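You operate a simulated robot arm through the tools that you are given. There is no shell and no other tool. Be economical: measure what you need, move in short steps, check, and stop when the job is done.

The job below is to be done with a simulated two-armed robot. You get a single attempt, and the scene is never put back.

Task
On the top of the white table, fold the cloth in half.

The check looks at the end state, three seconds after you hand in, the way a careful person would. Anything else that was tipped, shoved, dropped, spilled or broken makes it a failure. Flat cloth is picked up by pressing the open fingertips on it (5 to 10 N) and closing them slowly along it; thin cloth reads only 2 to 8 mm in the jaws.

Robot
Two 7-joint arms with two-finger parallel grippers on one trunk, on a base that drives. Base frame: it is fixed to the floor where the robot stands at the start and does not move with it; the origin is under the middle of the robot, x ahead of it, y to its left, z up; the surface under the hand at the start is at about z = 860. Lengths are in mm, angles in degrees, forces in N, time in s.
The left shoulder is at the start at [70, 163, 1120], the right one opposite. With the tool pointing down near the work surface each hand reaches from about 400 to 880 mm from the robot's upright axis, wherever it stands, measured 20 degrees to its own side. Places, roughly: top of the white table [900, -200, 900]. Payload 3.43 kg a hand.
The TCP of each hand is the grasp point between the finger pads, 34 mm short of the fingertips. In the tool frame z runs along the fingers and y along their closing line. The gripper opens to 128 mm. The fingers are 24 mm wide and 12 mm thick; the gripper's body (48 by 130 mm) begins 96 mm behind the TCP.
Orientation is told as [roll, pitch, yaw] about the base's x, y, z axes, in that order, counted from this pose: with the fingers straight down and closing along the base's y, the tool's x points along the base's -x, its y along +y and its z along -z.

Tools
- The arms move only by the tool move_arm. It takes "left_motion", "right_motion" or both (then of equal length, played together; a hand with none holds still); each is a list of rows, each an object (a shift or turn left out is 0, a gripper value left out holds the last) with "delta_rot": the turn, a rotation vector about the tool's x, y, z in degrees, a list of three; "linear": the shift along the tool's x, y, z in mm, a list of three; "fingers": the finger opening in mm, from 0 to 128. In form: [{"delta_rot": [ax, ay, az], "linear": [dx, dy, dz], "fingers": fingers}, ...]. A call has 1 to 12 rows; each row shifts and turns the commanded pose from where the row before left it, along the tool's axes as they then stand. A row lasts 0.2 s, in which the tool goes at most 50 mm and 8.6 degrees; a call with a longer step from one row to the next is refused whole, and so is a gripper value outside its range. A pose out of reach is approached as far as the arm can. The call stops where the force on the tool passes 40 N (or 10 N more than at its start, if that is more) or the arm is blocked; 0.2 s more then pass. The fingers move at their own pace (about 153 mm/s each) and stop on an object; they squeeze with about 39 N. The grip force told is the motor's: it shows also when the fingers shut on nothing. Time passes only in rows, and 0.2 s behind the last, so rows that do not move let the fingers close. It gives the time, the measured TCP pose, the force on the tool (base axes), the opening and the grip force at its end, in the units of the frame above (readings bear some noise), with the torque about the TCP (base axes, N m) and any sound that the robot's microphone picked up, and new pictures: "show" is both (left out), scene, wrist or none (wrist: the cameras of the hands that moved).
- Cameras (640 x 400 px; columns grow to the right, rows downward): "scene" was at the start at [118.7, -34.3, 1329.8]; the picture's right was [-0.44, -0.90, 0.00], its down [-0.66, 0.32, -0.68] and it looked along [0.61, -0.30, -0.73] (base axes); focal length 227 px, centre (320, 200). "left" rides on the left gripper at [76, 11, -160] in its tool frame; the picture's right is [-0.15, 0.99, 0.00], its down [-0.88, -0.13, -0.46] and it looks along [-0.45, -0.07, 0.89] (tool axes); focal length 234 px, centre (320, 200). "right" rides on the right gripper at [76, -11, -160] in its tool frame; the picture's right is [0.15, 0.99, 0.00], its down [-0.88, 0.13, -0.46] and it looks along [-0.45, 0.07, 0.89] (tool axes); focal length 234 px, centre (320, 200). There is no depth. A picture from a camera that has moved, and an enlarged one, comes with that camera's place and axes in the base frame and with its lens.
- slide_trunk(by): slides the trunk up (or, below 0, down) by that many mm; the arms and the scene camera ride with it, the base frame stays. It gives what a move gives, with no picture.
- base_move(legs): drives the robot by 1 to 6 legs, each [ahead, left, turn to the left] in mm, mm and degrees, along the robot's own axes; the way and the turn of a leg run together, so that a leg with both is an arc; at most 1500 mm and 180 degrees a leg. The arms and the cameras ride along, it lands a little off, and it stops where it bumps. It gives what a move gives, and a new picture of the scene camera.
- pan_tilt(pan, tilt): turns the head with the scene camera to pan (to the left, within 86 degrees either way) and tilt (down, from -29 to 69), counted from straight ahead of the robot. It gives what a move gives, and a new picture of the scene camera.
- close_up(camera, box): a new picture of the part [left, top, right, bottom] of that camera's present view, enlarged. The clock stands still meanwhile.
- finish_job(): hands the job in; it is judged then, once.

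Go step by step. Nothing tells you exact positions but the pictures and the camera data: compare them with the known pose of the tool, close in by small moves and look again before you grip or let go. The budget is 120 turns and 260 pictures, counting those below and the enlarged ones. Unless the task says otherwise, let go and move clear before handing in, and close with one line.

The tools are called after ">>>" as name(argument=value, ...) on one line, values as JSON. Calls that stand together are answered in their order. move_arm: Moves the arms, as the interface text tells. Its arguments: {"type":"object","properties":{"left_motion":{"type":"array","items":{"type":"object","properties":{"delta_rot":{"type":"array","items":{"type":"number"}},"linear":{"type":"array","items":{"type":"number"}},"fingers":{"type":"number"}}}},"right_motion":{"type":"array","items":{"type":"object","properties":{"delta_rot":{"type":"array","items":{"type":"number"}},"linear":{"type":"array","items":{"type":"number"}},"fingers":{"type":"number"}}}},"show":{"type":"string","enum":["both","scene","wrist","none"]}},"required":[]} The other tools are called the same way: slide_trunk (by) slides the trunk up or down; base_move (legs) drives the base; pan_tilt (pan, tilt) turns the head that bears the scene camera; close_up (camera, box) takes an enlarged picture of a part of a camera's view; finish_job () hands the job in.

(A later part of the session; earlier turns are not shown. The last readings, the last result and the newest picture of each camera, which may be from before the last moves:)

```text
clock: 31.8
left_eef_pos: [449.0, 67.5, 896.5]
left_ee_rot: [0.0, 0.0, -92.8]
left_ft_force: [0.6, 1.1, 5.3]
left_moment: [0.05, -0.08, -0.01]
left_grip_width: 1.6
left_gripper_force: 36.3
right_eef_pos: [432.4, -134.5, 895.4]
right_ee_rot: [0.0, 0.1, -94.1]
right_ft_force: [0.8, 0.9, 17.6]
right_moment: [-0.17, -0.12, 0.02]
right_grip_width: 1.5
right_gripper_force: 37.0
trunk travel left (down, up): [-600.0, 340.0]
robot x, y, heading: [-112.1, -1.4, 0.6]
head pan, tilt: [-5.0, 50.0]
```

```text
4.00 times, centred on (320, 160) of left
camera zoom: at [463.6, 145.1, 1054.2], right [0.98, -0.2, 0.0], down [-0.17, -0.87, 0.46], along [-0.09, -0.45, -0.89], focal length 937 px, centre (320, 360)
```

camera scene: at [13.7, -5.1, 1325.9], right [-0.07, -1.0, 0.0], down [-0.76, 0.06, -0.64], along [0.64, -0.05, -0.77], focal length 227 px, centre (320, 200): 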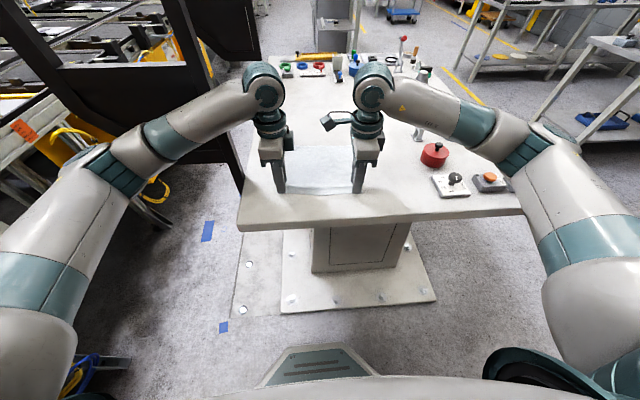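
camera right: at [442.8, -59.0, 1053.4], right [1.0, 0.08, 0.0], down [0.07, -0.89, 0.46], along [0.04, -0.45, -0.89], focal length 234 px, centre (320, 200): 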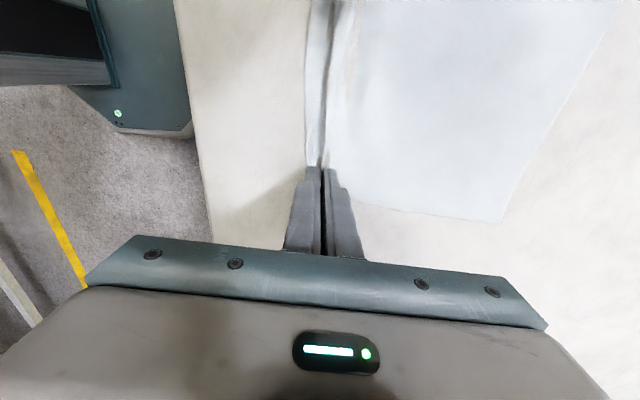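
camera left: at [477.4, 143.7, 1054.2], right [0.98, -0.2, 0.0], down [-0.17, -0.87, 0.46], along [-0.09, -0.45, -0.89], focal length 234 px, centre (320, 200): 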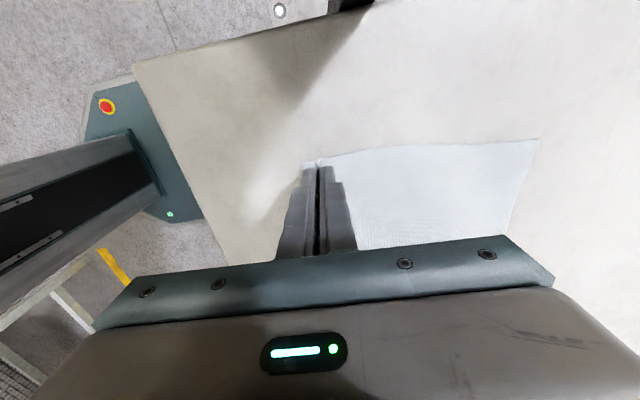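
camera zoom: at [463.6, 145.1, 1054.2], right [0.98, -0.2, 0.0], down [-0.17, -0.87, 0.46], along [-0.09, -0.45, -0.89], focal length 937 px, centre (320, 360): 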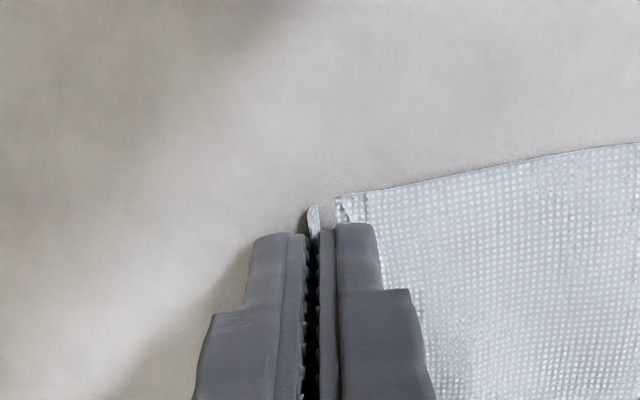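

The edges are now inside the jaws with no flap. I'll lift both by 35 mm and check that the cloth comes along.

>>> move_arm(left_motion=[{"linear": [0, 0, -5]}, {"linear": [0, 3, -10]}, {"linear": [0, 3, -10]}, {"linear": [0, 4, -10]}, {}], right_motion=[{"linear": [0, 0, -5]}, {"linear": [0, 3, -10]}, {"linear": [0, 3, -10]}, {"linear": [0, 4, -10]}, {}])

>>> close_up(camera="scene", box=[240, 110, 400, 210])

```text
clock: 33.0
left_eef_pos: [459.0, 65.9, 928.6]
left_ee_rot: [-0.2, 0.0, -92.8]
left_ft_force: [-0.8, -0.5, -0.1]
left_moment: [-0.05, 0.0, 0.01]
left_grip_width: 1.9
left_gripper_force: 36.5
right_eef_pos: [442.7, -135.1, 929.5]
right_ee_rot: [0.0, 0.0, -93.9]
right_ft_force: [-0.1, -0.2, -0.2]
right_moment: [0.01, -0.01, -0.01]
right_grip_width: 1.7
right_gripper_force: 36.3
trunk travel left (down, up): [-600.0, 340.0]
robot x, y, heading: [-109.4, -0.7, 1.0]
head pan, tilt: [-5.0, 50.0]
camera scene: at [13.2, -4.9, 1326.0], right [-0.07, -1.0, 0.0], down [-0.76, 0.06, -0.64], along [0.64, -0.05, -0.77], focal length 227 px, centre (320, 200)
camera right: at [437.8, -58.4, 1087.1], right [1.0, 0.08, 0.0], down [0.07, -0.89, 0.46], along [0.04, -0.45, -0.89], focal length 234 px, centre (320, 200)
camera left: at [473.8, 144.6, 1087.0], right [0.98, -0.19, 0.0], down [-0.17, -0.87, 0.46], along [-0.09, -0.45, -0.89], focal length 234 px, centre (320, 200)
```

scene: 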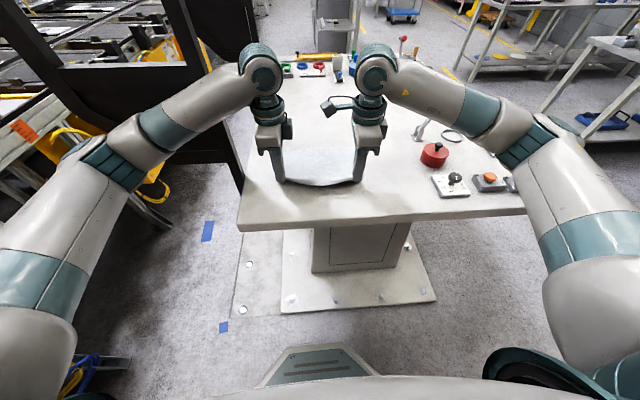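
right: 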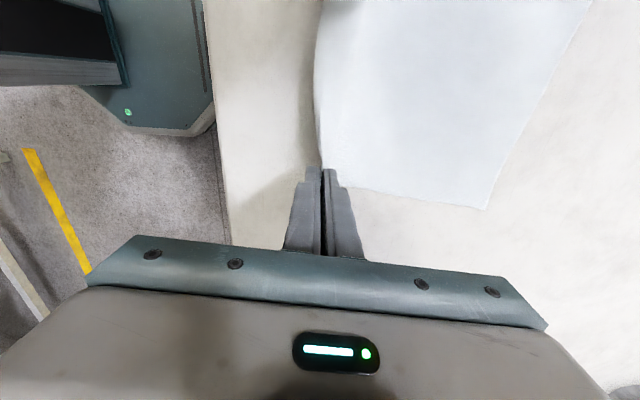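
left: 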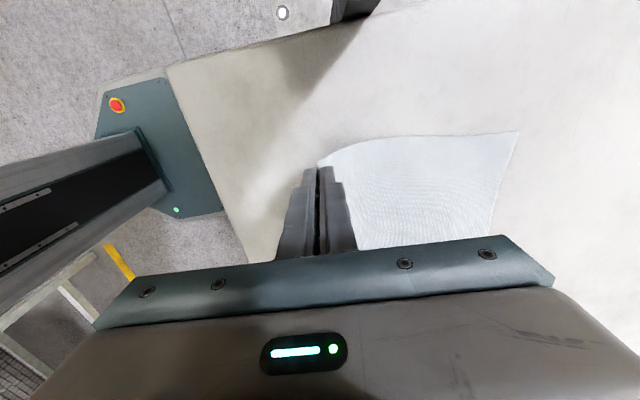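

```text
4.00 times, centred on (320, 160) of scene
camera zoom: at [13.2, -4.9, 1326.0], right [-0.07, -1.0, 0.0], down [-0.76, 0.06, -0.64], along [0.64, -0.05, -0.77], focal length 908 px, centre (320, 360)
```

zoom: 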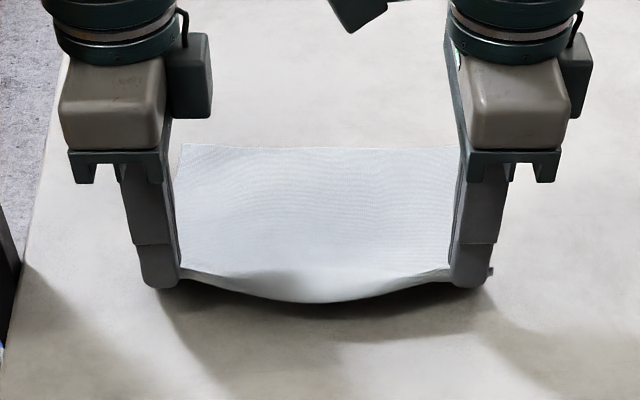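

The cloth is held well by both corners. I'll carry it up and over along an arc, first to just past the fold line.

>>> move_arm(left_motion=[{"linear": [3, 10, -14]}, {"linear": [-0.5, 12, -14]}, {"linear": [-0.5, 14, -10]}, {"linear": [-0.5, 14, -8]}, {"linear": [-0.7, 18, -6]}, {"linear": [-0.7, 18, -2]}, {"linear": [-0.7, 18, 0]}, {"linear": [-0.7, 18, 2]}, {}], right_motion=[{"linear": [-3, 10, -14]}, {"linear": [-0.3, 12, -14]}, {"linear": [-0.3, 14, -10]}, {"linear": [-0.3, 14, -8]}, {"linear": [-0.4, 18, -6]}, {"linear": [-0.4, 18, -2]}, {"linear": [-0.4, 18, 0]}, {"linear": [-0.4, 18, 2]}, {}])

>>> close_up(camera="scene", box=[240, 80, 400, 180])

```text
clock: 35.2
left_eef_pos: [539.3, 56.3, 995.7]
left_ee_rot: [1.3, 0.4, -94.0]
left_ft_force: [0.0, 0.0, 0.3]
left_moment: [-0.02, -0.03, -0.02]
left_grip_width: 1.8
left_gripper_force: 36.6
right_eef_pos: [534.4, -138.8, 999.1]
right_ee_rot: [1.3, 0.1, -93.0]
right_ft_force: [0.4, -1.1, 0.7]
right_moment: [-0.01, -0.03, 0.0]
right_grip_width: 1.7
right_gripper_force: 36.7
trunk travel left (down, up): [-600.0, 340.0]
robot x, y, heading: [-126.4, -0.9, 1.7]
head pan, tilt: [-5.0, 50.0]
stopped in row 9 (left hand): the arm was blocked; the commanded pose is now the measured one
camera scene: at [-29.0, -5.1, 1331.0], right [-0.06, -1.0, 0.0], down [-0.75, 0.05, -0.66], along [0.66, -0.03, -0.75], focal length 227 px, centre (320, 200)
camera right: at [523.2, -62.2, 1157.3], right [1.0, 0.09, 0.02], down [0.07, -0.89, 0.46], along [0.06, -0.45, -0.89], focal length 234 px, centre (320, 200)
camera left: at [551.8, 131.8, 1155.5], right [0.98, -0.21, 0.02], down [-0.2, -0.87, 0.45], along [-0.08, -0.44, -0.9], focal length 234 px, centre (320, 200)
```

scene: 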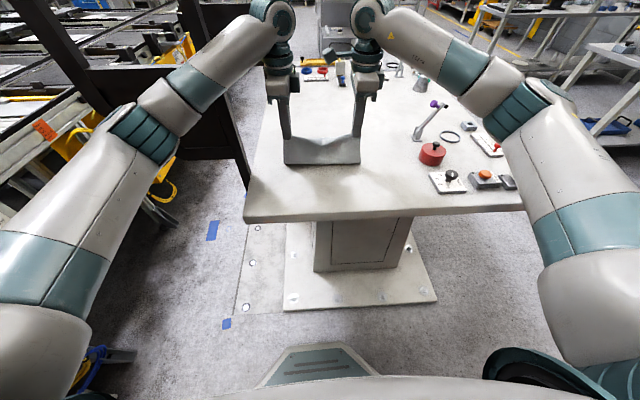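
right: 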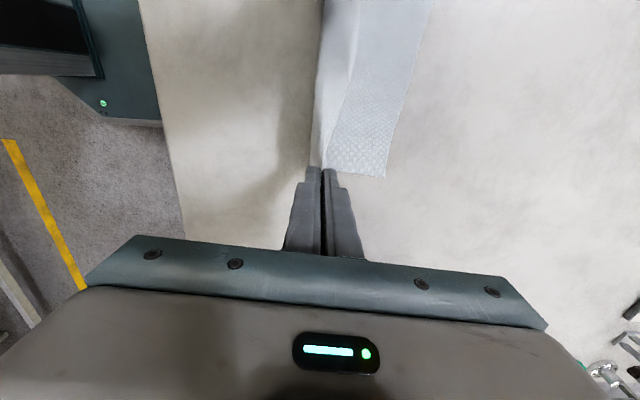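
left: 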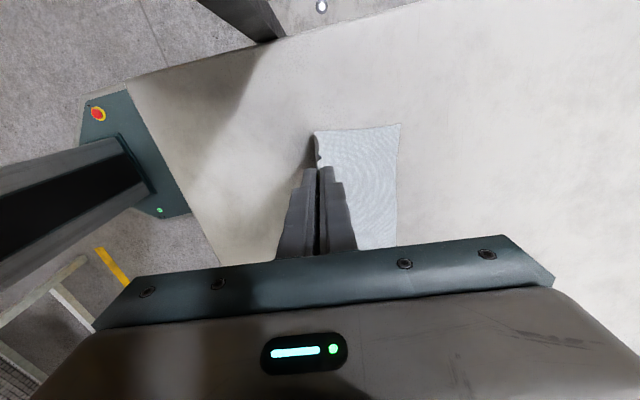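

```text
4.00 times, centred on (320, 130) of scene
camera zoom: at [-29.0, -5.1, 1331.0], right [-0.06, -1.0, 0.0], down [-0.75, 0.05, -0.66], along [0.66, -0.03, -0.75], focal length 908 px, centre (320, 480)
```

zoom: 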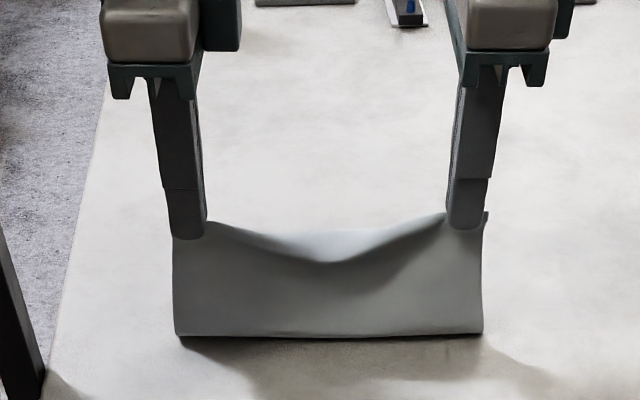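

The cloth is standing upright at the fold with the far half still flat; the base rocked and the move stopped. I'll let it settle and read the pose again.

>>> move_arm(left_motion=[{}, {}, {}], right_motion=[{}, {}, {}])

```text
clock: 36.2
left_eef_pos: [541.6, 52.7, 997.9]
left_ee_rot: [1.6, 0.3, -94.4]
left_ft_force: [-0.5, 0.8, -0.3]
left_moment: [0.02, 0.02, 0.01]
left_grip_width: 1.7
left_gripper_force: 36.6
right_eef_pos: [535.0, -137.5, 994.4]
right_ee_rot: [1.1, 0.2, -93.0]
right_ft_force: [-0.6, -0.2, 0.2]
right_moment: [-0.02, -0.04, -0.02]
right_grip_width: 1.6
right_gripper_force: 36.2
trunk travel left (down, up): [-600.0, 340.0]
robot x, y, heading: [-127.6, 1.8, 1.9]
head pan, tilt: [-5.0, 50.0]
stopped in row 3 (left hand): the arm was blocked; the commanded pose is now the measured one
camera scene: at [-26.2, -4.3, 1328.5], right [-0.06, -1.0, 0.0], down [-0.75, 0.05, -0.66], along [0.66, -0.03, -0.75], focal length 227 px, centre (320, 200)
camera right: at [525.6, -61.1, 1153.3], right [1.0, 0.1, 0.02], down [0.08, -0.89, 0.45], along [0.06, -0.45, -0.89], focal length 234 px, centre (320, 200)
camera left: at [552.3, 129.9, 1155.8], right [0.97, -0.22, 0.03], down [-0.21, -0.87, 0.45], along [-0.07, -0.44, -0.89], focal length 234 px, centre (320, 200)
```

scene: 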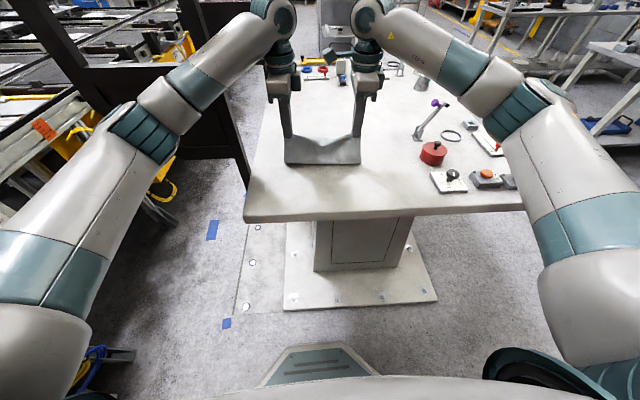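
right: 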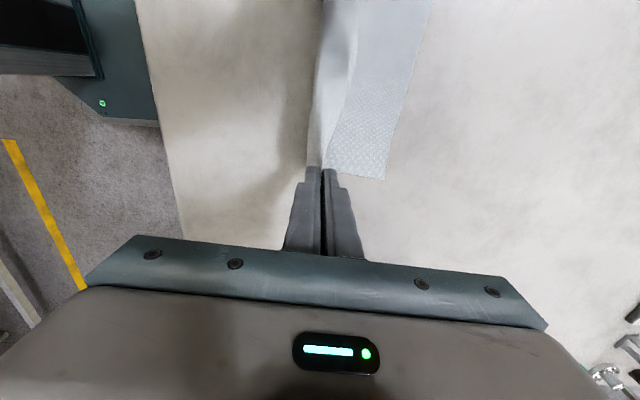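
left: 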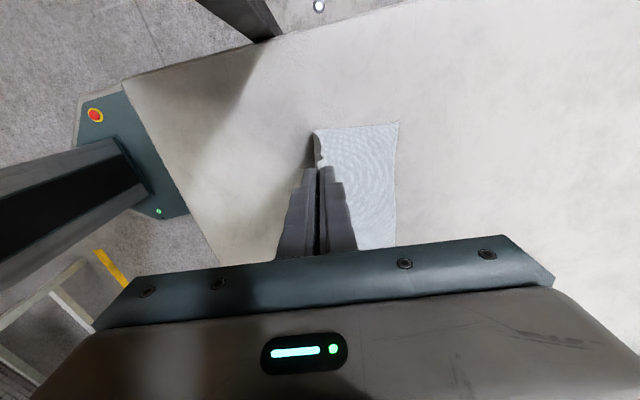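

The left arm reads blocked even at rest and the robot is leaning, so it may be touching something, such as the black frame to the left. I'll look closely before moving.

>>> close_up(camera="scene", box=[80, 0, 400, 200])

>>> pan_tilt(pan=20, tilt=20)

```text
2.00 times, centred on (240, 100) of scene
camera zoom: at [-26.2, -4.3, 1328.5], right [-0.06, -1.0, 0.0], down [-0.75, 0.05, -0.66], along [0.66, -0.03, -0.75], focal length 454 px, centre (480, 400)
```

zoom: 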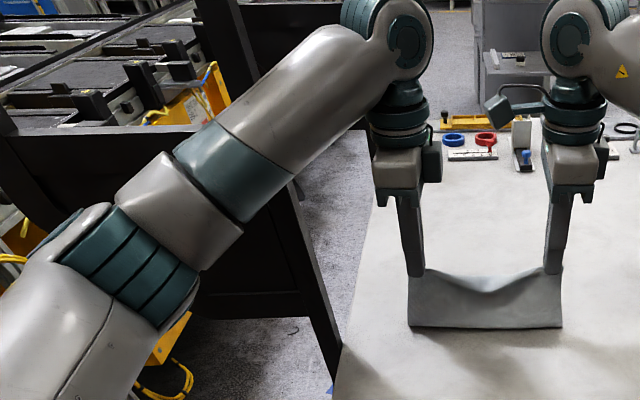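

```text
clock: 37.2
left_eef_pos: [540.5, 55.1, 996.3]
left_ee_rot: [1.7, 0.4, -94.2]
left_ft_force: [1.0, 0.8, 0.1]
left_moment: [0.03, -0.02, -0.02]
left_grip_width: 1.7
left_gripper_force: 36.1
right_eef_pos: [535.3, -139.0, 997.6]
right_ee_rot: [1.3, 0.3, -93.0]
right_ft_force: [0.2, 0.9, 0.4]
right_moment: [-0.02, 0.03, -0.05]
right_grip_width: 1.7
right_gripper_force: 36.8
trunk travel left (down, up): [-600.0, 340.0]
robot x, y, heading: [-124.1, 4.2, 1.6]
head pan, tilt: [20.0, 20.0]
camera scene: at [-18.5, 32.6, 1374.6], right [0.37, -0.93, 0.0], down [-0.3, -0.12, -0.95], along [0.88, 0.35, -0.32], focal length 227 px, centre (320, 200)
```

scene: 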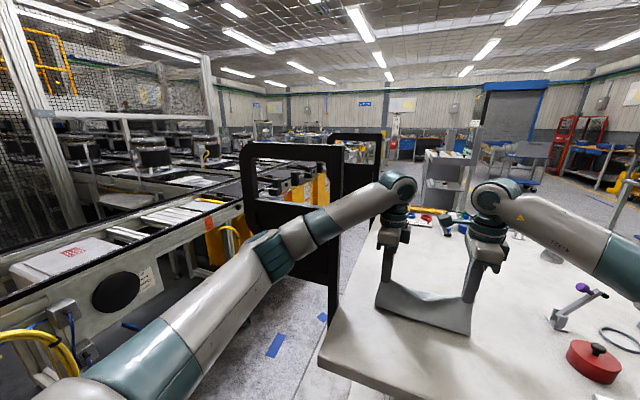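

The left forearm is leaning on the black post beside the table at about (530,200). I'll lay the near half back down the way it came, then stand the robot further right so the left arm clears the post.

>>> move_arm(left_motion=[{"linear": [0, -10, 3]}, {"linear": [0.5, -12, 4]}, {"linear": [1, -12, 6]}, {"linear": [1, -12, 9]}, {"linear": [1, -12, 12]}, {"linear": [1, -12, 14]}, {}], right_motion=[{"linear": [0, -10, 3]}, {"linear": [0, -12, 4]}, {"linear": [0, -12, 6]}, {"linear": [0, -12, 9]}, {"linear": [0, -12, 12]}, {"linear": [0, -12, 14]}, {}], show="none")

>>> pan_tilt(pan=-5, tilt=50)

```text
clock: 38.8
left_eef_pos: [492.9, 71.2, 929.7]
left_ee_rot: [0.0, 0.2, -93.7]
left_ft_force: [0.6, -0.5, -0.5]
left_moment: [-0.01, -0.03, 0.0]
left_grip_width: 1.8
left_gripper_force: 36.7
right_eef_pos: [485.0, -130.2, 932.6]
right_ee_rot: [0.0, 0.0, -93.0]
right_ft_force: [0.6, -0.4, -0.6]
right_moment: [-0.03, 0.02, -0.01]
right_grip_width: 1.9
right_gripper_force: 36.3
trunk travel left (down, up): [-600.0, 340.0]
robot x, y, heading: [-120.9, 4.4, 1.8]
head pan, tilt: [20.0, 20.0]
```

```text
clock: 39.7
left_eef_pos: [493.5, 70.5, 929.4]
left_ee_rot: [0.0, 0.1, -93.8]
left_ft_force: [0.2, 0.1, 0.1]
left_moment: [0.0, -0.04, 0.04]
left_grip_width: 1.8
left_gripper_force: 36.2
right_eef_pos: [486.6, -131.8, 933.3]
right_ee_rot: [0.0, 0.1, -93.1]
right_ft_force: [0.0, 0.0, 0.1]
right_moment: [0.01, -0.04, -0.04]
right_grip_width: 1.9
right_gripper_force: 36.1
trunk travel left (down, up): [-600.0, 340.0]
robot x, y, heading: [-116.9, -0.1, 1.7]
head pan, tilt: [-5.0, 50.0]
camera scene: at [1.7, -0.5, 1326.1], right [-0.06, -1.0, 0.0], down [-0.76, 0.04, -0.64], along [0.64, -0.04, -0.77], focal length 227 px, centre (320, 200)
```

scene: 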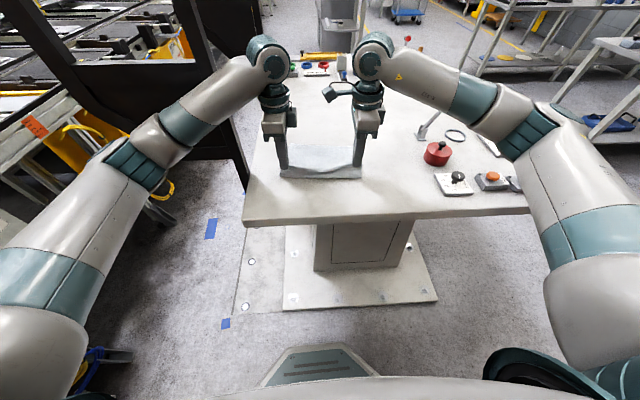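

The robot is upright again. I'll lower and pull back so the near edge returns to its original line.

>>> move_arm(left_motion=[{"linear": [0, -12, 3]}, {"linear": [0, -12, 5]}, {"linear": [0, -12, 8]}, {"linear": [0, -6, 8]}, {"linear": [0, 0, 7]}, {}], right_motion=[{"linear": [-1, -14, 4]}, {"linear": [-1, -14, 6]}, {"linear": [-1, -14, 9]}, {"linear": [0, -10, 9]}, {"linear": [0, 0, 7]}, {}])

>>> close_up(camera="scene", box=[240, 110, 400, 210])

```text
clock: 41.1
left_eef_pos: [451.6, 73.1, 898.4]
left_ee_rot: [0.0, 0.2, -93.8]
left_ft_force: [-1.0, -1.0, -0.2]
left_moment: [-0.03, -0.02, -0.01]
left_grip_width: 1.7
left_gripper_force: 36.9
right_eef_pos: [433.6, -131.2, 898.8]
right_ee_rot: [0.0, 0.1, -93.1]
right_ft_force: [-0.2, 0.5, -0.2]
right_moment: [0.01, 0.02, -0.03]
right_grip_width: 1.8
right_gripper_force: 36.6
trunk travel left (down, up): [-600.0, 340.0]
robot x, y, heading: [-122.3, 3.1, 1.6]
head pan, tilt: [-5.0, 50.0]
camera scene: at [1.4, -0.5, 1326.1], right [-0.06, -1.0, 0.0], down [-0.76, 0.04, -0.64], along [0.64, -0.04, -0.77], focal length 227 px, centre (320, 200)
camera right: at [426.9, -55.5, 1056.8], right [1.0, 0.09, 0.0], down [0.08, -0.89, 0.46], along [0.04, -0.45, -0.89], focal length 234 px, centre (320, 200)
camera left: at [467.3, 149.2, 1058.5], right [0.98, -0.21, 0.0], down [-0.19, -0.87, 0.45], along [-0.1, -0.44, -0.89], focal length 234 px, centre (320, 200)
```

scene: 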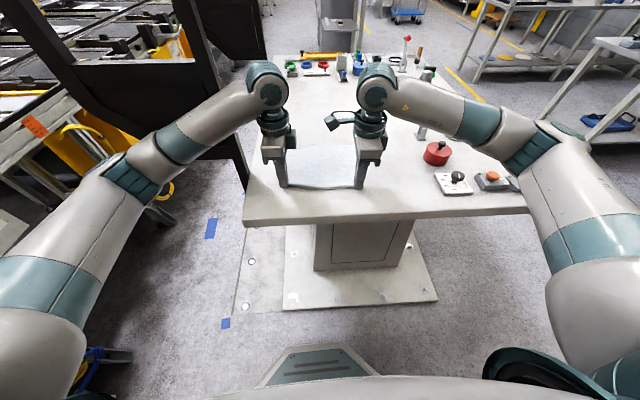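
right: 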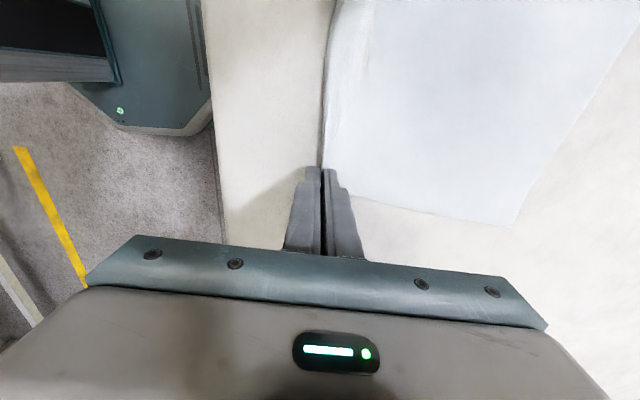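
left: 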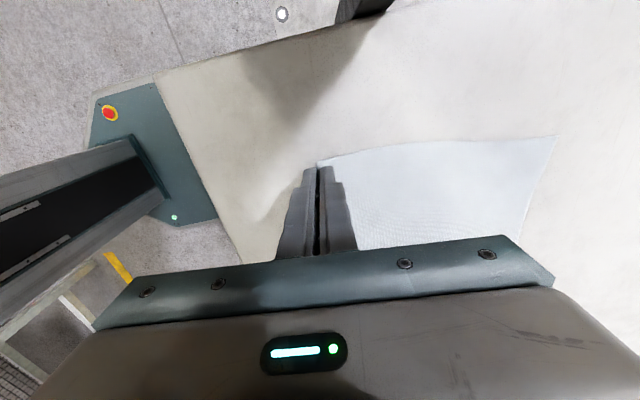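

```text
4.00 times, centred on (320, 160) of scene
camera zoom: at [1.4, -0.5, 1326.1], right [-0.06, -1.0, 0.0], down [-0.76, 0.04, -0.64], along [0.64, -0.04, -0.77], focal length 908 px, centre (320, 360)
```

zoom: 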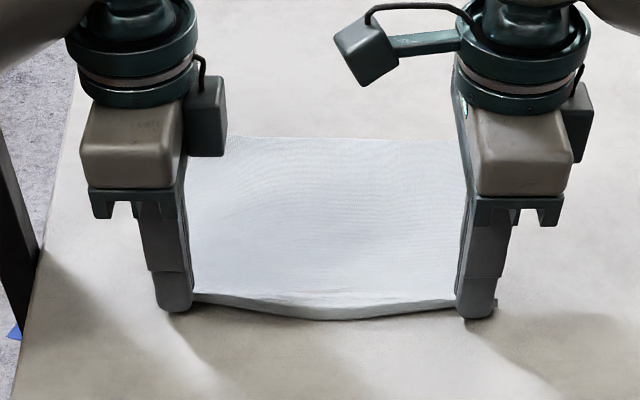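

The cloth is laid back. I'll open gently and lift both hands well clear.

>>> move_arm(left_motion=[{"linear": [0, 0, 1], "fingers": 10}, {"fingers": 20}, {"fingers": 28}, {"linear": [0, 0, -10]}, {"linear": [0, 0, -25]}, {"linear": [0, 0, -30]}, {"linear": [0, 0, -30]}, {"linear": [0, 0, -30]}, {"linear": [0, 0, -30]}, {}], right_motion=[{"linear": [0, 0, 1], "fingers": 10}, {"fingers": 20}, {"fingers": 28}, {"linear": [0, 0, -10]}, {"linear": [0, 0, -25]}, {"linear": [0, 0, -30]}, {"linear": [0, 0, -30]}, {"linear": [0, 0, -30]}, {"linear": [0, 0, -30]}, {}], show="none")

>>> base_move(legs=[[0, -230, -1.5]])

>>> close_up(camera="scene", box=[160, 80, 400, 230])

```text
clock: 43.3
left_eef_pos: [451.7, 74.6, 1053.6]
left_ee_rot: [-0.1, 0.1, -93.8]
left_ft_force: [0.4, 0.2, -0.1]
left_moment: [0.02, -0.01, 0.0]
left_grip_width: 27.9
left_gripper_force: 0.0
right_eef_pos: [432.8, -129.5, 1051.2]
right_ee_rot: [-0.1, 0.0, -93.0]
right_ft_force: [0.4, 0.3, 0.0]
right_moment: [-0.03, 0.03, -0.01]
right_grip_width: 27.9
right_gripper_force: 0.0
trunk travel left (down, up): [-600.0, 340.0]
robot x, y, heading: [-124.4, 2.0, 1.8]
head pan, tilt: [-5.0, 50.0]
```

```text
clock: 45.0
left_eef_pos: [455.0, -169.3, 1053.6]
left_ee_rot: [0.1, 0.2, -95.6]
left_ft_force: [-0.3, 0.1, 0.8]
left_moment: [0.01, -0.03, -0.01]
left_grip_width: 28.0
left_gripper_force: 0.0
right_eef_pos: [433.0, -372.6, 1051.9]
right_ee_rot: [0.0, 0.0, -94.9]
right_ft_force: [0.4, 0.1, 0.4]
right_moment: [0.02, -0.01, 0.04]
right_grip_width: 28.0
right_gripper_force: 0.0
trunk travel left (down, up): [-600.0, 340.0]
robot x, y, heading: [-120.4, -225.3, -0.2]
head pan, tilt: [-5.0, 50.0]
camera scene: at [4.6, -230.0, 1326.1], right [-0.09, -1.0, 0.0], down [-0.76, 0.07, -0.64], along [0.64, -0.06, -0.77], focal length 227 px, centre (320, 200)
```

scene: 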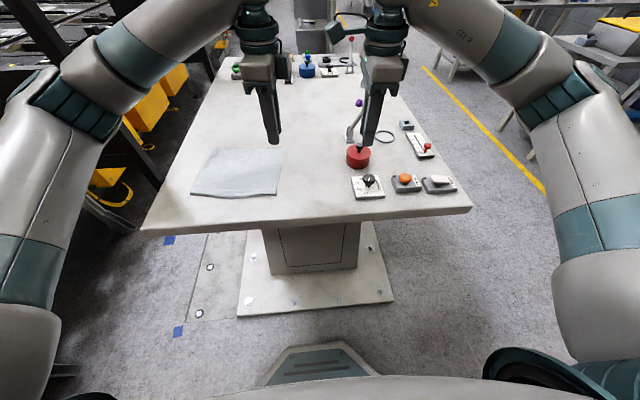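

```text
2.67 times, centred on (280, 155) of scene
camera zoom: at [4.6, -230.0, 1326.1], right [-0.09, -1.0, 0.0], down [-0.76, 0.07, -0.64], along [0.64, -0.06, -0.77], focal length 605 px, centre (427, 320)
```

zoom: 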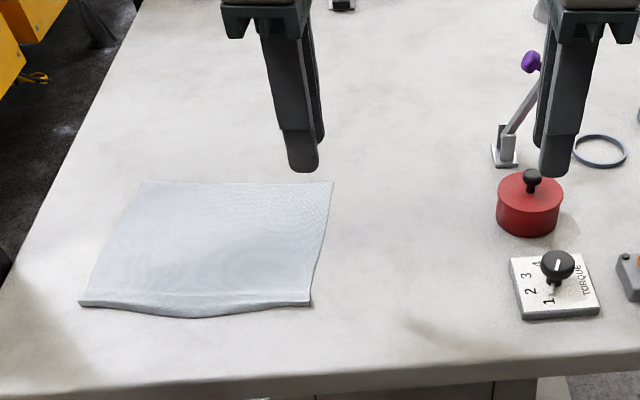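

The cloth lies flat with its near edge standing up as a small lip, with corners at about (448,88) and (426,−148). I'll bring both hands back over those corners from the new stand.

>>> move_arm(left_motion=[{"linear": [24, -2.4, 0]}, {"linear": [24, -2.4, 0]}, {"linear": [24, -2.4, 0]}, {"linear": [24, -2.4, 0]}, {"linear": [24, -2.4, 0]}, {"linear": [24, -2.4, 0]}, {"linear": [24, -2.4, 0]}, {"linear": [24, -2.4, 15]}, {"linear": [24, -2.4, 25]}, {"linear": [24, -2.4, 35]}, {"linear": [0, 0, 35]}, {}], right_motion=[{"linear": [24, -2, 0]}, {"linear": [24, -2, 0]}, {"linear": [24, -2, 0]}, {"linear": [24, -2, 0]}, {"linear": [24, -2, 0]}, {"linear": [24, -2, 0]}, {"linear": [24, -2, 0]}, {"linear": [24, -2, 15]}, {"linear": [24, -2, 25]}, {"linear": [24, -2, 35]}, {"linear": [0, 0, 35]}, {}])

```text
clock: 47.6
left_eef_pos: [453.8, 71.9, 941.9]
left_ee_rot: [0.2, 0.1, -95.5]
left_ft_force: [-0.1, 0.6, -0.2]
left_moment: [-0.06, -0.03, -0.01]
left_grip_width: 27.9
left_gripper_force: 0.2
right_eef_pos: [431.6, -130.5, 944.6]
right_ee_rot: [0.0, 0.1, -94.9]
right_ft_force: [-1.6, -0.3, -0.9]
right_moment: [-0.05, -0.02, 0.0]
right_grip_width: 28.1
right_gripper_force: 0.1
trunk travel left (down, up): [-600.0, 340.0]
robot x, y, heading: [-117.4, -218.0, -0.1]
head pan, tilt: [-5.0, 50.0]
camera scene: at [3.7, -229.0, 1326.2], right [-0.09, -1.0, 0.0], down [-0.76, 0.07, -0.64], along [0.64, -0.06, -0.77], focal length 227 px, centre (320, 200)
camera right: at [426.1, -54.5, 1102.2], right [1.0, 0.06, 0.0], down [0.06, -0.89, 0.46], along [0.03, -0.46, -0.89], focal length 234 px, centre (320, 200)
camera left: at [471.7, 148.2, 1101.5], right [0.97, -0.24, 0.0], down [-0.22, -0.86, 0.45], along [-0.11, -0.44, -0.89], focal length 234 px, centre (320, 200)
```

scene: 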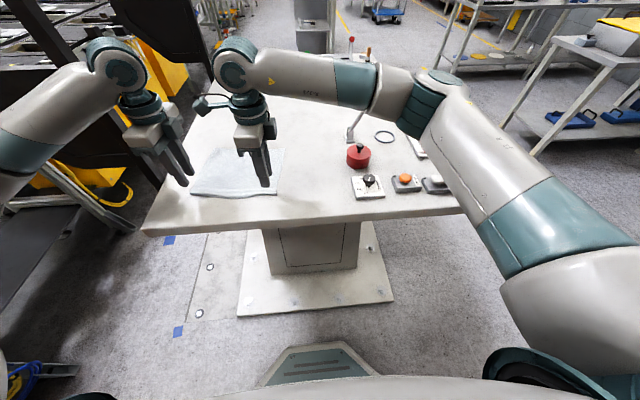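
right: 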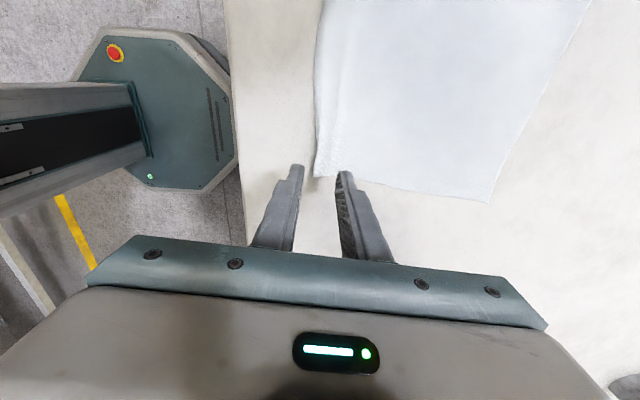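
left: 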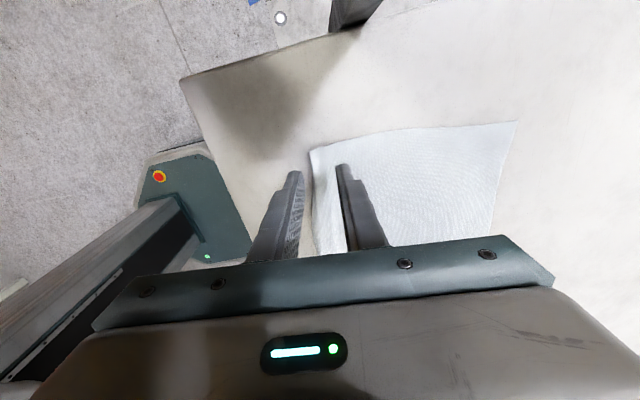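

Both hands straddle the near edge again. Before gripping I'll test, raised and empty, that both arms can reach the far edge without hitting the post.

>>> move_arm(left_motion=[{"linear": [0, 5, -20]}, {"linear": [0, 10, -20]}, {"linear": [0, 15, -20]}, {"linear": [0, 20, 0]}, {"linear": [0, 20, 0]}, {"linear": [0, 20, 0]}, {"linear": [0, 20, 0]}, {"linear": [0, 20, 0]}, {"linear": [0, 20, 10]}, {"linear": [0, 20, 10]}, {"linear": [0, 15, 10]}, {}], right_motion=[{"linear": [0, 5, -20]}, {"linear": [0, 10, -20]}, {"linear": [0, 15, -20]}, {"linear": [0, 20, 0]}, {"linear": [0, 20, 0]}, {"linear": [0, 20, 0]}, {"linear": [0, 20, 0]}, {"linear": [0, 20, 0]}, {"linear": [0, 20, 10]}, {"linear": [0, 20, 10]}, {"linear": [0, 15, 10]}, {}], show="scene")

>>> close_up(camera="scene", box=[0, 0, 320, 200])

```text
clock: 50.2
left_eef_pos: [638.5, 55.4, 972.7]
left_ee_rot: [0.0, 0.1, -95.6]
left_ft_force: [0.1, -0.3, 0.9]
left_moment: [0.03, -0.03, 0.01]
left_grip_width: 27.9
left_gripper_force: 0.1
right_eef_pos: [617.0, -145.6, 972.0]
right_ee_rot: [0.1, 0.0, -94.8]
right_ft_force: [0.5, 0.2, -1.2]
right_moment: [0.02, -0.03, 0.0]
right_grip_width: 27.9
right_gripper_force: 0.0
trunk travel left (down, up): [-600.0, 340.0]
robot x, y, heading: [-118.7, -225.3, -0.2]
head pan, tilt: [-5.0, 50.0]
camera scene: at [4.1, -229.6, 1326.1], right [-0.09, -1.0, 0.0], down [-0.76, 0.07, -0.64], along [0.64, -0.06, -0.77], focal length 227 px, centre (320, 200)
```

scene: 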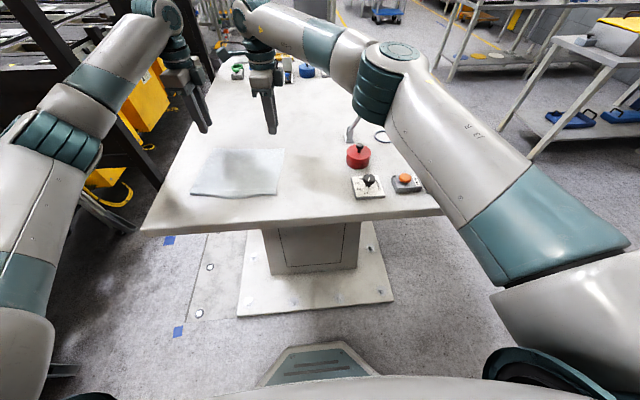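

```text
2.00 times, centred on (160, 100) of scene
camera zoom: at [4.1, -229.6, 1326.1], right [-0.09, -1.0, 0.0], down [-0.76, 0.07, -0.64], along [0.64, -0.06, -0.77], focal length 454 px, centre (640, 400)
```

zoom: 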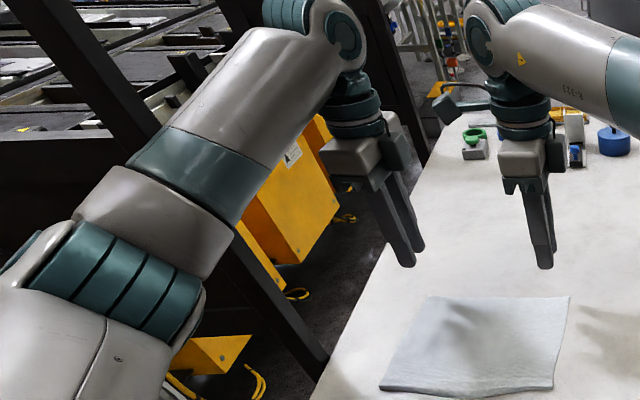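

Both arms reach the far side freely, so the post is cleared. I'll go back to the near edge and down to just above the table.

>>> move_arm(left_motion=[{"linear": [0, -20, -20]}, {"linear": [0, -25, 0]}, {"linear": [0, -25, 0]}, {"linear": [0, -25, 0]}, {"linear": [0, -25, 0]}, {"linear": [0, -25, 0]}, {"linear": [0, -25, 0]}, {"linear": [0, -15, 20]}, {"linear": [0, 0, 25]}, {"linear": [0, 0, 25]}, {"linear": [0, 0, 15]}, {"linear": [0, 0, 3]}], right_motion=[{"linear": [0, -20, -20]}, {"linear": [0, -25, 0]}, {"linear": [0, -25, 0]}, {"linear": [0, -25, 0]}, {"linear": [0, -25, 0]}, {"linear": [0, -25, 0]}, {"linear": [0, -25, 0]}, {"linear": [0, -15, 20]}, {"linear": [0, 0, 25]}, {"linear": [0, 0, 25]}, {"linear": [0, 0, 15]}, {"linear": [0, 0, 3]}], show="none")

>>> close_up(camera="right", box=[250, 110, 410, 210])

>>> close_up(camera="left", box=[240, 110, 400, 210])

```text
clock: 52.9
left_eef_pos: [453.7, 72.5, 906.2]
left_ee_rot: [-0.1, 0.0, -95.6]
left_ft_force: [-0.7, -0.2, -0.1]
left_moment: [0.02, -0.03, 0.02]
left_grip_width: 27.9
left_gripper_force: 0.0
right_eef_pos: [431.1, -132.7, 904.0]
right_ee_rot: [0.0, 0.0, -94.9]
right_ft_force: [-0.4, -0.3, -0.6]
right_moment: [-0.02, 0.03, 0.05]
right_grip_width: 28.0
right_gripper_force: 0.1
trunk travel left (down, up): [-600.0, 340.0]
robot x, y, heading: [-118.8, -221.0, -0.3]
head pan, tilt: [-5.0, 50.0]
```

```text
4.00 times, centred on (330, 160) of right
camera zoom: at [427.5, -55.8, 1061.8], right [1.0, 0.06, 0.0], down [0.06, -0.89, 0.46], along [0.03, -0.46, -0.89], focal length 937 px, centre (280, 360)
```

zoom: 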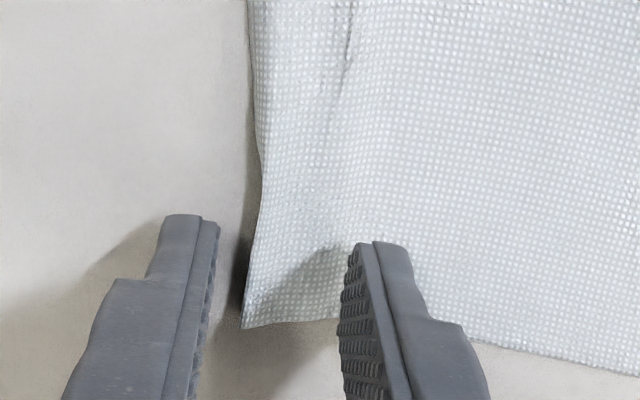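

```text
4.00 times, centred on (320, 160) of left
camera zoom: at [472.4, 148.4, 1065.6], right [0.97, -0.24, 0.0], down [-0.22, -0.86, 0.45], along [-0.11, -0.44, -0.89], focal length 937 px, centre (320, 360)
```

zoom: 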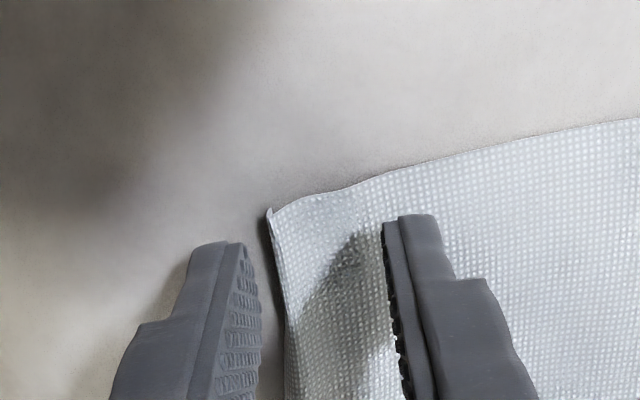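

The lip stands between the fingers on both sides. I'll press down in small steps.

>>> move_arm(left_motion=[{"linear": [0, 2, 3]}, {"linear": [0, 0, 3]}, {"linear": [0, 0, 2]}, {"linear": [0, 0, 1.5]}, {"linear": [0, 0, 1]}, {}], right_motion=[{"linear": [0, 2, 3]}, {"linear": [0, 0, 3]}, {"linear": [0, 0, 2]}, {"linear": [0, 0, 1]}, {}, {}], show="none")

```text
clock: 54.2
left_eef_pos: [456.6, 72.8, 895.0]
left_ee_rot: [0.1, 0.0, -95.6]
left_ft_force: [0.2, 0.5, 0.3]
left_moment: [0.01, -0.01, 0.01]
left_grip_width: 28.0
left_gripper_force: 0.0
right_eef_pos: [434.7, -131.3, 895.1]
right_ee_rot: [0.0, 0.0, -95.0]
right_ft_force: [0.0, 0.1, 1.5]
right_moment: [-0.01, -0.01, 0.0]
right_grip_width: 28.3
right_gripper_force: 0.1
trunk travel left (down, up): [-600.0, 340.0]
robot x, y, heading: [-119.1, -223.6, -0.1]
head pan, tilt: [-5.0, 50.0]
```

>>> move_arm(left_motion=[{"linear": [0, 0, 1]}, {"linear": [0, 0, 0.5]}, {}], right_motion=[{"linear": [0, 0, 0.6]}, {}, {}], show="none")

```text
clock: 55.0
left_eef_pos: [456.2, 73.0, 894.8]
left_ee_rot: [0.1, 0.3, -95.6]
left_ft_force: [0.8, 1.0, 9.6]
left_moment: [0.04, -0.21, 0.04]
left_grip_width: 28.2
left_gripper_force: 0.2
right_eef_pos: [434.8, -131.0, 895.6]
right_ee_rot: [0.0, 0.1, -94.9]
right_ft_force: [0.0, -0.1, 0.2]
right_moment: [0.02, -0.01, 0.03]
right_grip_width: 28.1
right_gripper_force: 0.2
trunk travel left (down, up): [-600.0, 340.0]
robot x, y, heading: [-118.3, -226.9, 0.2]
head pan, tilt: [-5.0, 50.0]
```

>>> move_arm(left_motion=[{}, {}, {}], right_motion=[{"linear": [0, 0, 0.7]}, {"linear": [0, 0, 0.7]}, {}], show="none")

```text
clock: 55.9
left_eef_pos: [454.3, 72.5, 895.9]
left_ee_rot: [0.1, 0.2, -95.5]
left_ft_force: [1.4, 1.8, 10.1]
left_moment: [0.11, -0.27, 0.05]
left_grip_width: 28.6
left_gripper_force: 1.2
right_eef_pos: [432.3, -130.9, 895.2]
right_ee_rot: [0.1, 0.1, -94.9]
right_ft_force: [0.5, -1.3, 10.7]
right_moment: [-0.1, -0.24, 0.0]
right_grip_width: 28.4
right_gripper_force: 0.5
trunk travel left (down, up): [-600.0, 340.0]
robot x, y, heading: [-119.1, -218.0, 0.0]
head pan, tilt: [-5.0, 50.0]
```

Both hands press about 10 N. I'll close slowly.

>>> move_arm(left_motion=[{"fingers": 25}, {"fingers": 22}, {"fingers": 19}, {"fingers": 16}, {"fingers": 13}, {"fingers": 10}, {"fingers": 7}, {"fingers": 4}, {"fingers": 2}, {"fingers": 0}, {}], right_motion=[{"fingers": 25}, {"fingers": 22}, {"fingers": 19}, {"fingers": 16}, {"fingers": 13}, {"fingers": 10}, {"fingers": 7}, {"fingers": 4}, {"fingers": 2}, {"fingers": 0}, {}], show="none")

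>>> move_arm(left_motion=[{"linear": [0, 0, -5]}, {"linear": [0, 3, -10]}, {"linear": [0, 3, -10]}, {"linear": [0, 4, -10]}, {}], right_motion=[{"linear": [0, 0, -5]}, {"linear": [0, 3, -10]}, {"linear": [0, 3, -10]}, {"linear": [0, 4, -10]}, {}])

>>> close_up(camera="scene", box=[160, 110, 320, 210])

```text
clock: 58.2
left_eef_pos: [454.4, 72.7, 896.1]
left_ee_rot: [0.1, 0.2, -95.5]
left_ft_force: [-0.9, -1.1, 5.3]
left_moment: [0.02, -0.04, 0.0]
left_grip_width: 1.8
left_gripper_force: 37.2
right_eef_pos: [432.6, -131.7, 894.9]
right_ee_rot: [0.2, 0.1, -94.9]
right_ft_force: [4.4, 1.6, 23.4]
right_moment: [-0.13, -0.26, 0.07]
right_grip_width: 2.0
right_gripper_force: 37.0
trunk travel left (down, up): [-600.0, 340.0]
robot x, y, heading: [-118.8, -220.9, -0.0]
head pan, tilt: [-5.0, 50.0]
```

```text
clock: 59.5
left_eef_pos: [466.7, 73.6, 928.4]
left_ee_rot: [0.0, 0.1, -95.5]
left_ft_force: [-0.5, -1.0, 0.9]
left_moment: [-0.03, 0.01, 0.01]
left_grip_width: 2.0
left_gripper_force: 37.0
right_eef_pos: [444.6, -131.7, 928.7]
right_ee_rot: [0.0, 0.0, -94.8]
right_ft_force: [0.2, 0.5, -0.9]
right_moment: [0.01, -0.02, 0.06]
right_grip_width: 1.8
right_gripper_force: 37.0
trunk travel left (down, up): [-600.0, 340.0]
robot x, y, heading: [-116.3, -223.8, -0.0]
head pan, tilt: [-5.0, 50.0]
camera scene: at [4.6, -229.4, 1326.0], right [-0.09, -1.0, 0.0], down [-0.76, 0.07, -0.64], along [0.64, -0.06, -0.77], focal length 227 px, centre (320, 200)
camera right: at [439.2, -55.0, 1086.8], right [1.0, 0.06, 0.0], down [0.06, -0.89, 0.46], along [0.03, -0.46, -0.89], focal length 234 px, centre (320, 200)
camera left: at [484.8, 147.5, 1087.5], right [0.97, -0.24, 0.0], down [-0.22, -0.86, 0.45], along [-0.11, -0.44, -0.89], focal length 234 px, centre (320, 200)
```

scene: 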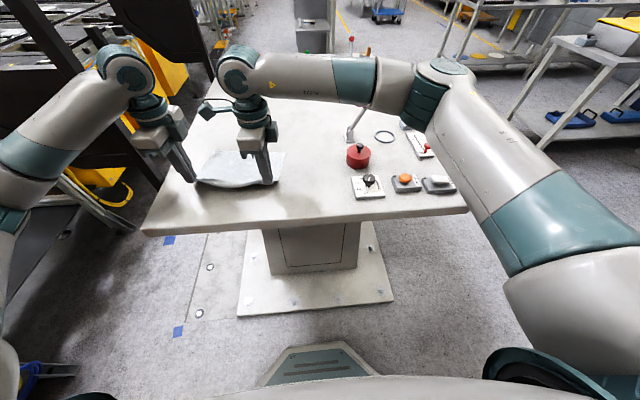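
right: 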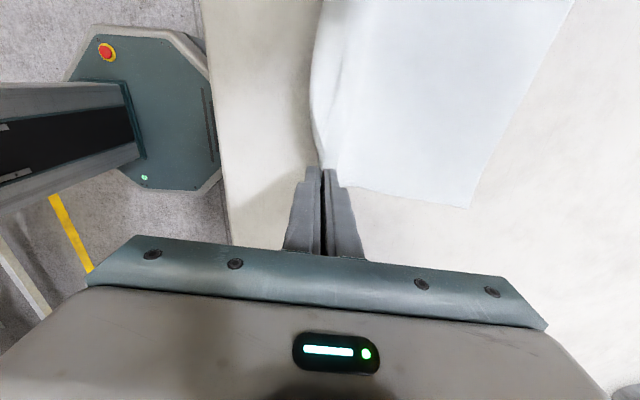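
left: 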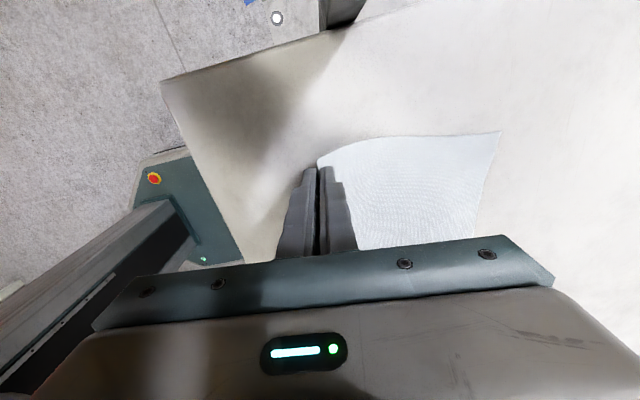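

```text
4.00 times, centred on (240, 160) of scene
camera zoom: at [4.6, -229.4, 1326.0], right [-0.09, -1.0, 0.0], down [-0.76, 0.07, -0.64], along [0.64, -0.06, -0.77], focal length 908 px, centre (640, 360)
```

zoom: 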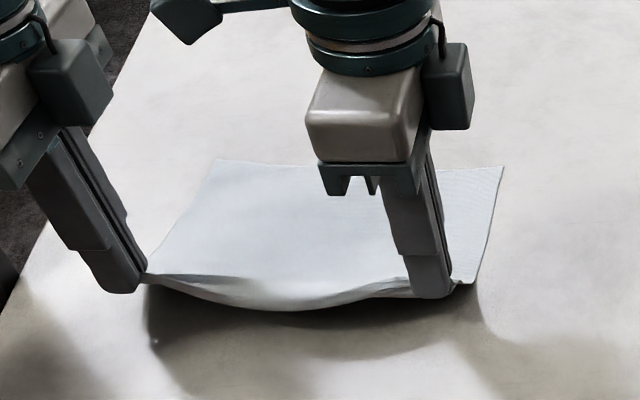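

The cloth is held on both sides. I want to see how much cloth is inside the jaws before carrying it over.

>>> close_up(camera="left", box=[260, 100, 580, 300])

>>> close_up(camera="right", box=[240, 0, 580, 212])

```text
2.00 times, centred on (420, 200) of left
camera zoom: at [484.8, 147.5, 1087.5], right [0.97, -0.24, 0.0], down [-0.22, -0.86, 0.45], along [-0.11, -0.44, -0.89], focal length 468 px, centre (120, 200)
```

zoom: 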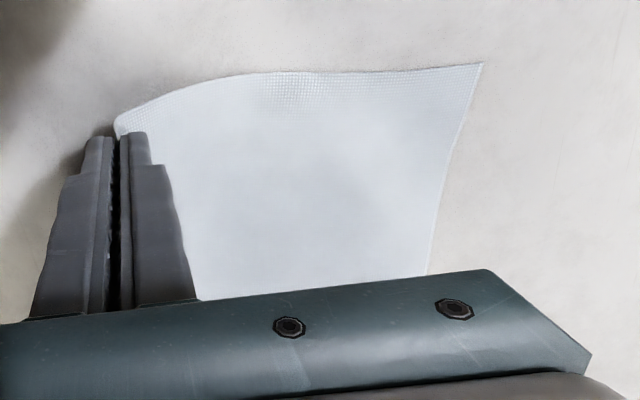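

```text
1.88 times, centred on (410, 106) of right
camera zoom: at [439.2, -55.0, 1086.8], right [1.0, 0.06, 0.0], down [0.06, -0.89, 0.46], along [0.03, -0.46, -0.89], focal length 441 px, centre (151, 377)
```

zoom: 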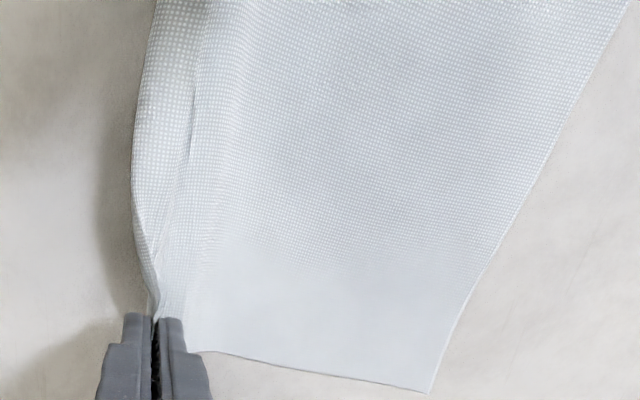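

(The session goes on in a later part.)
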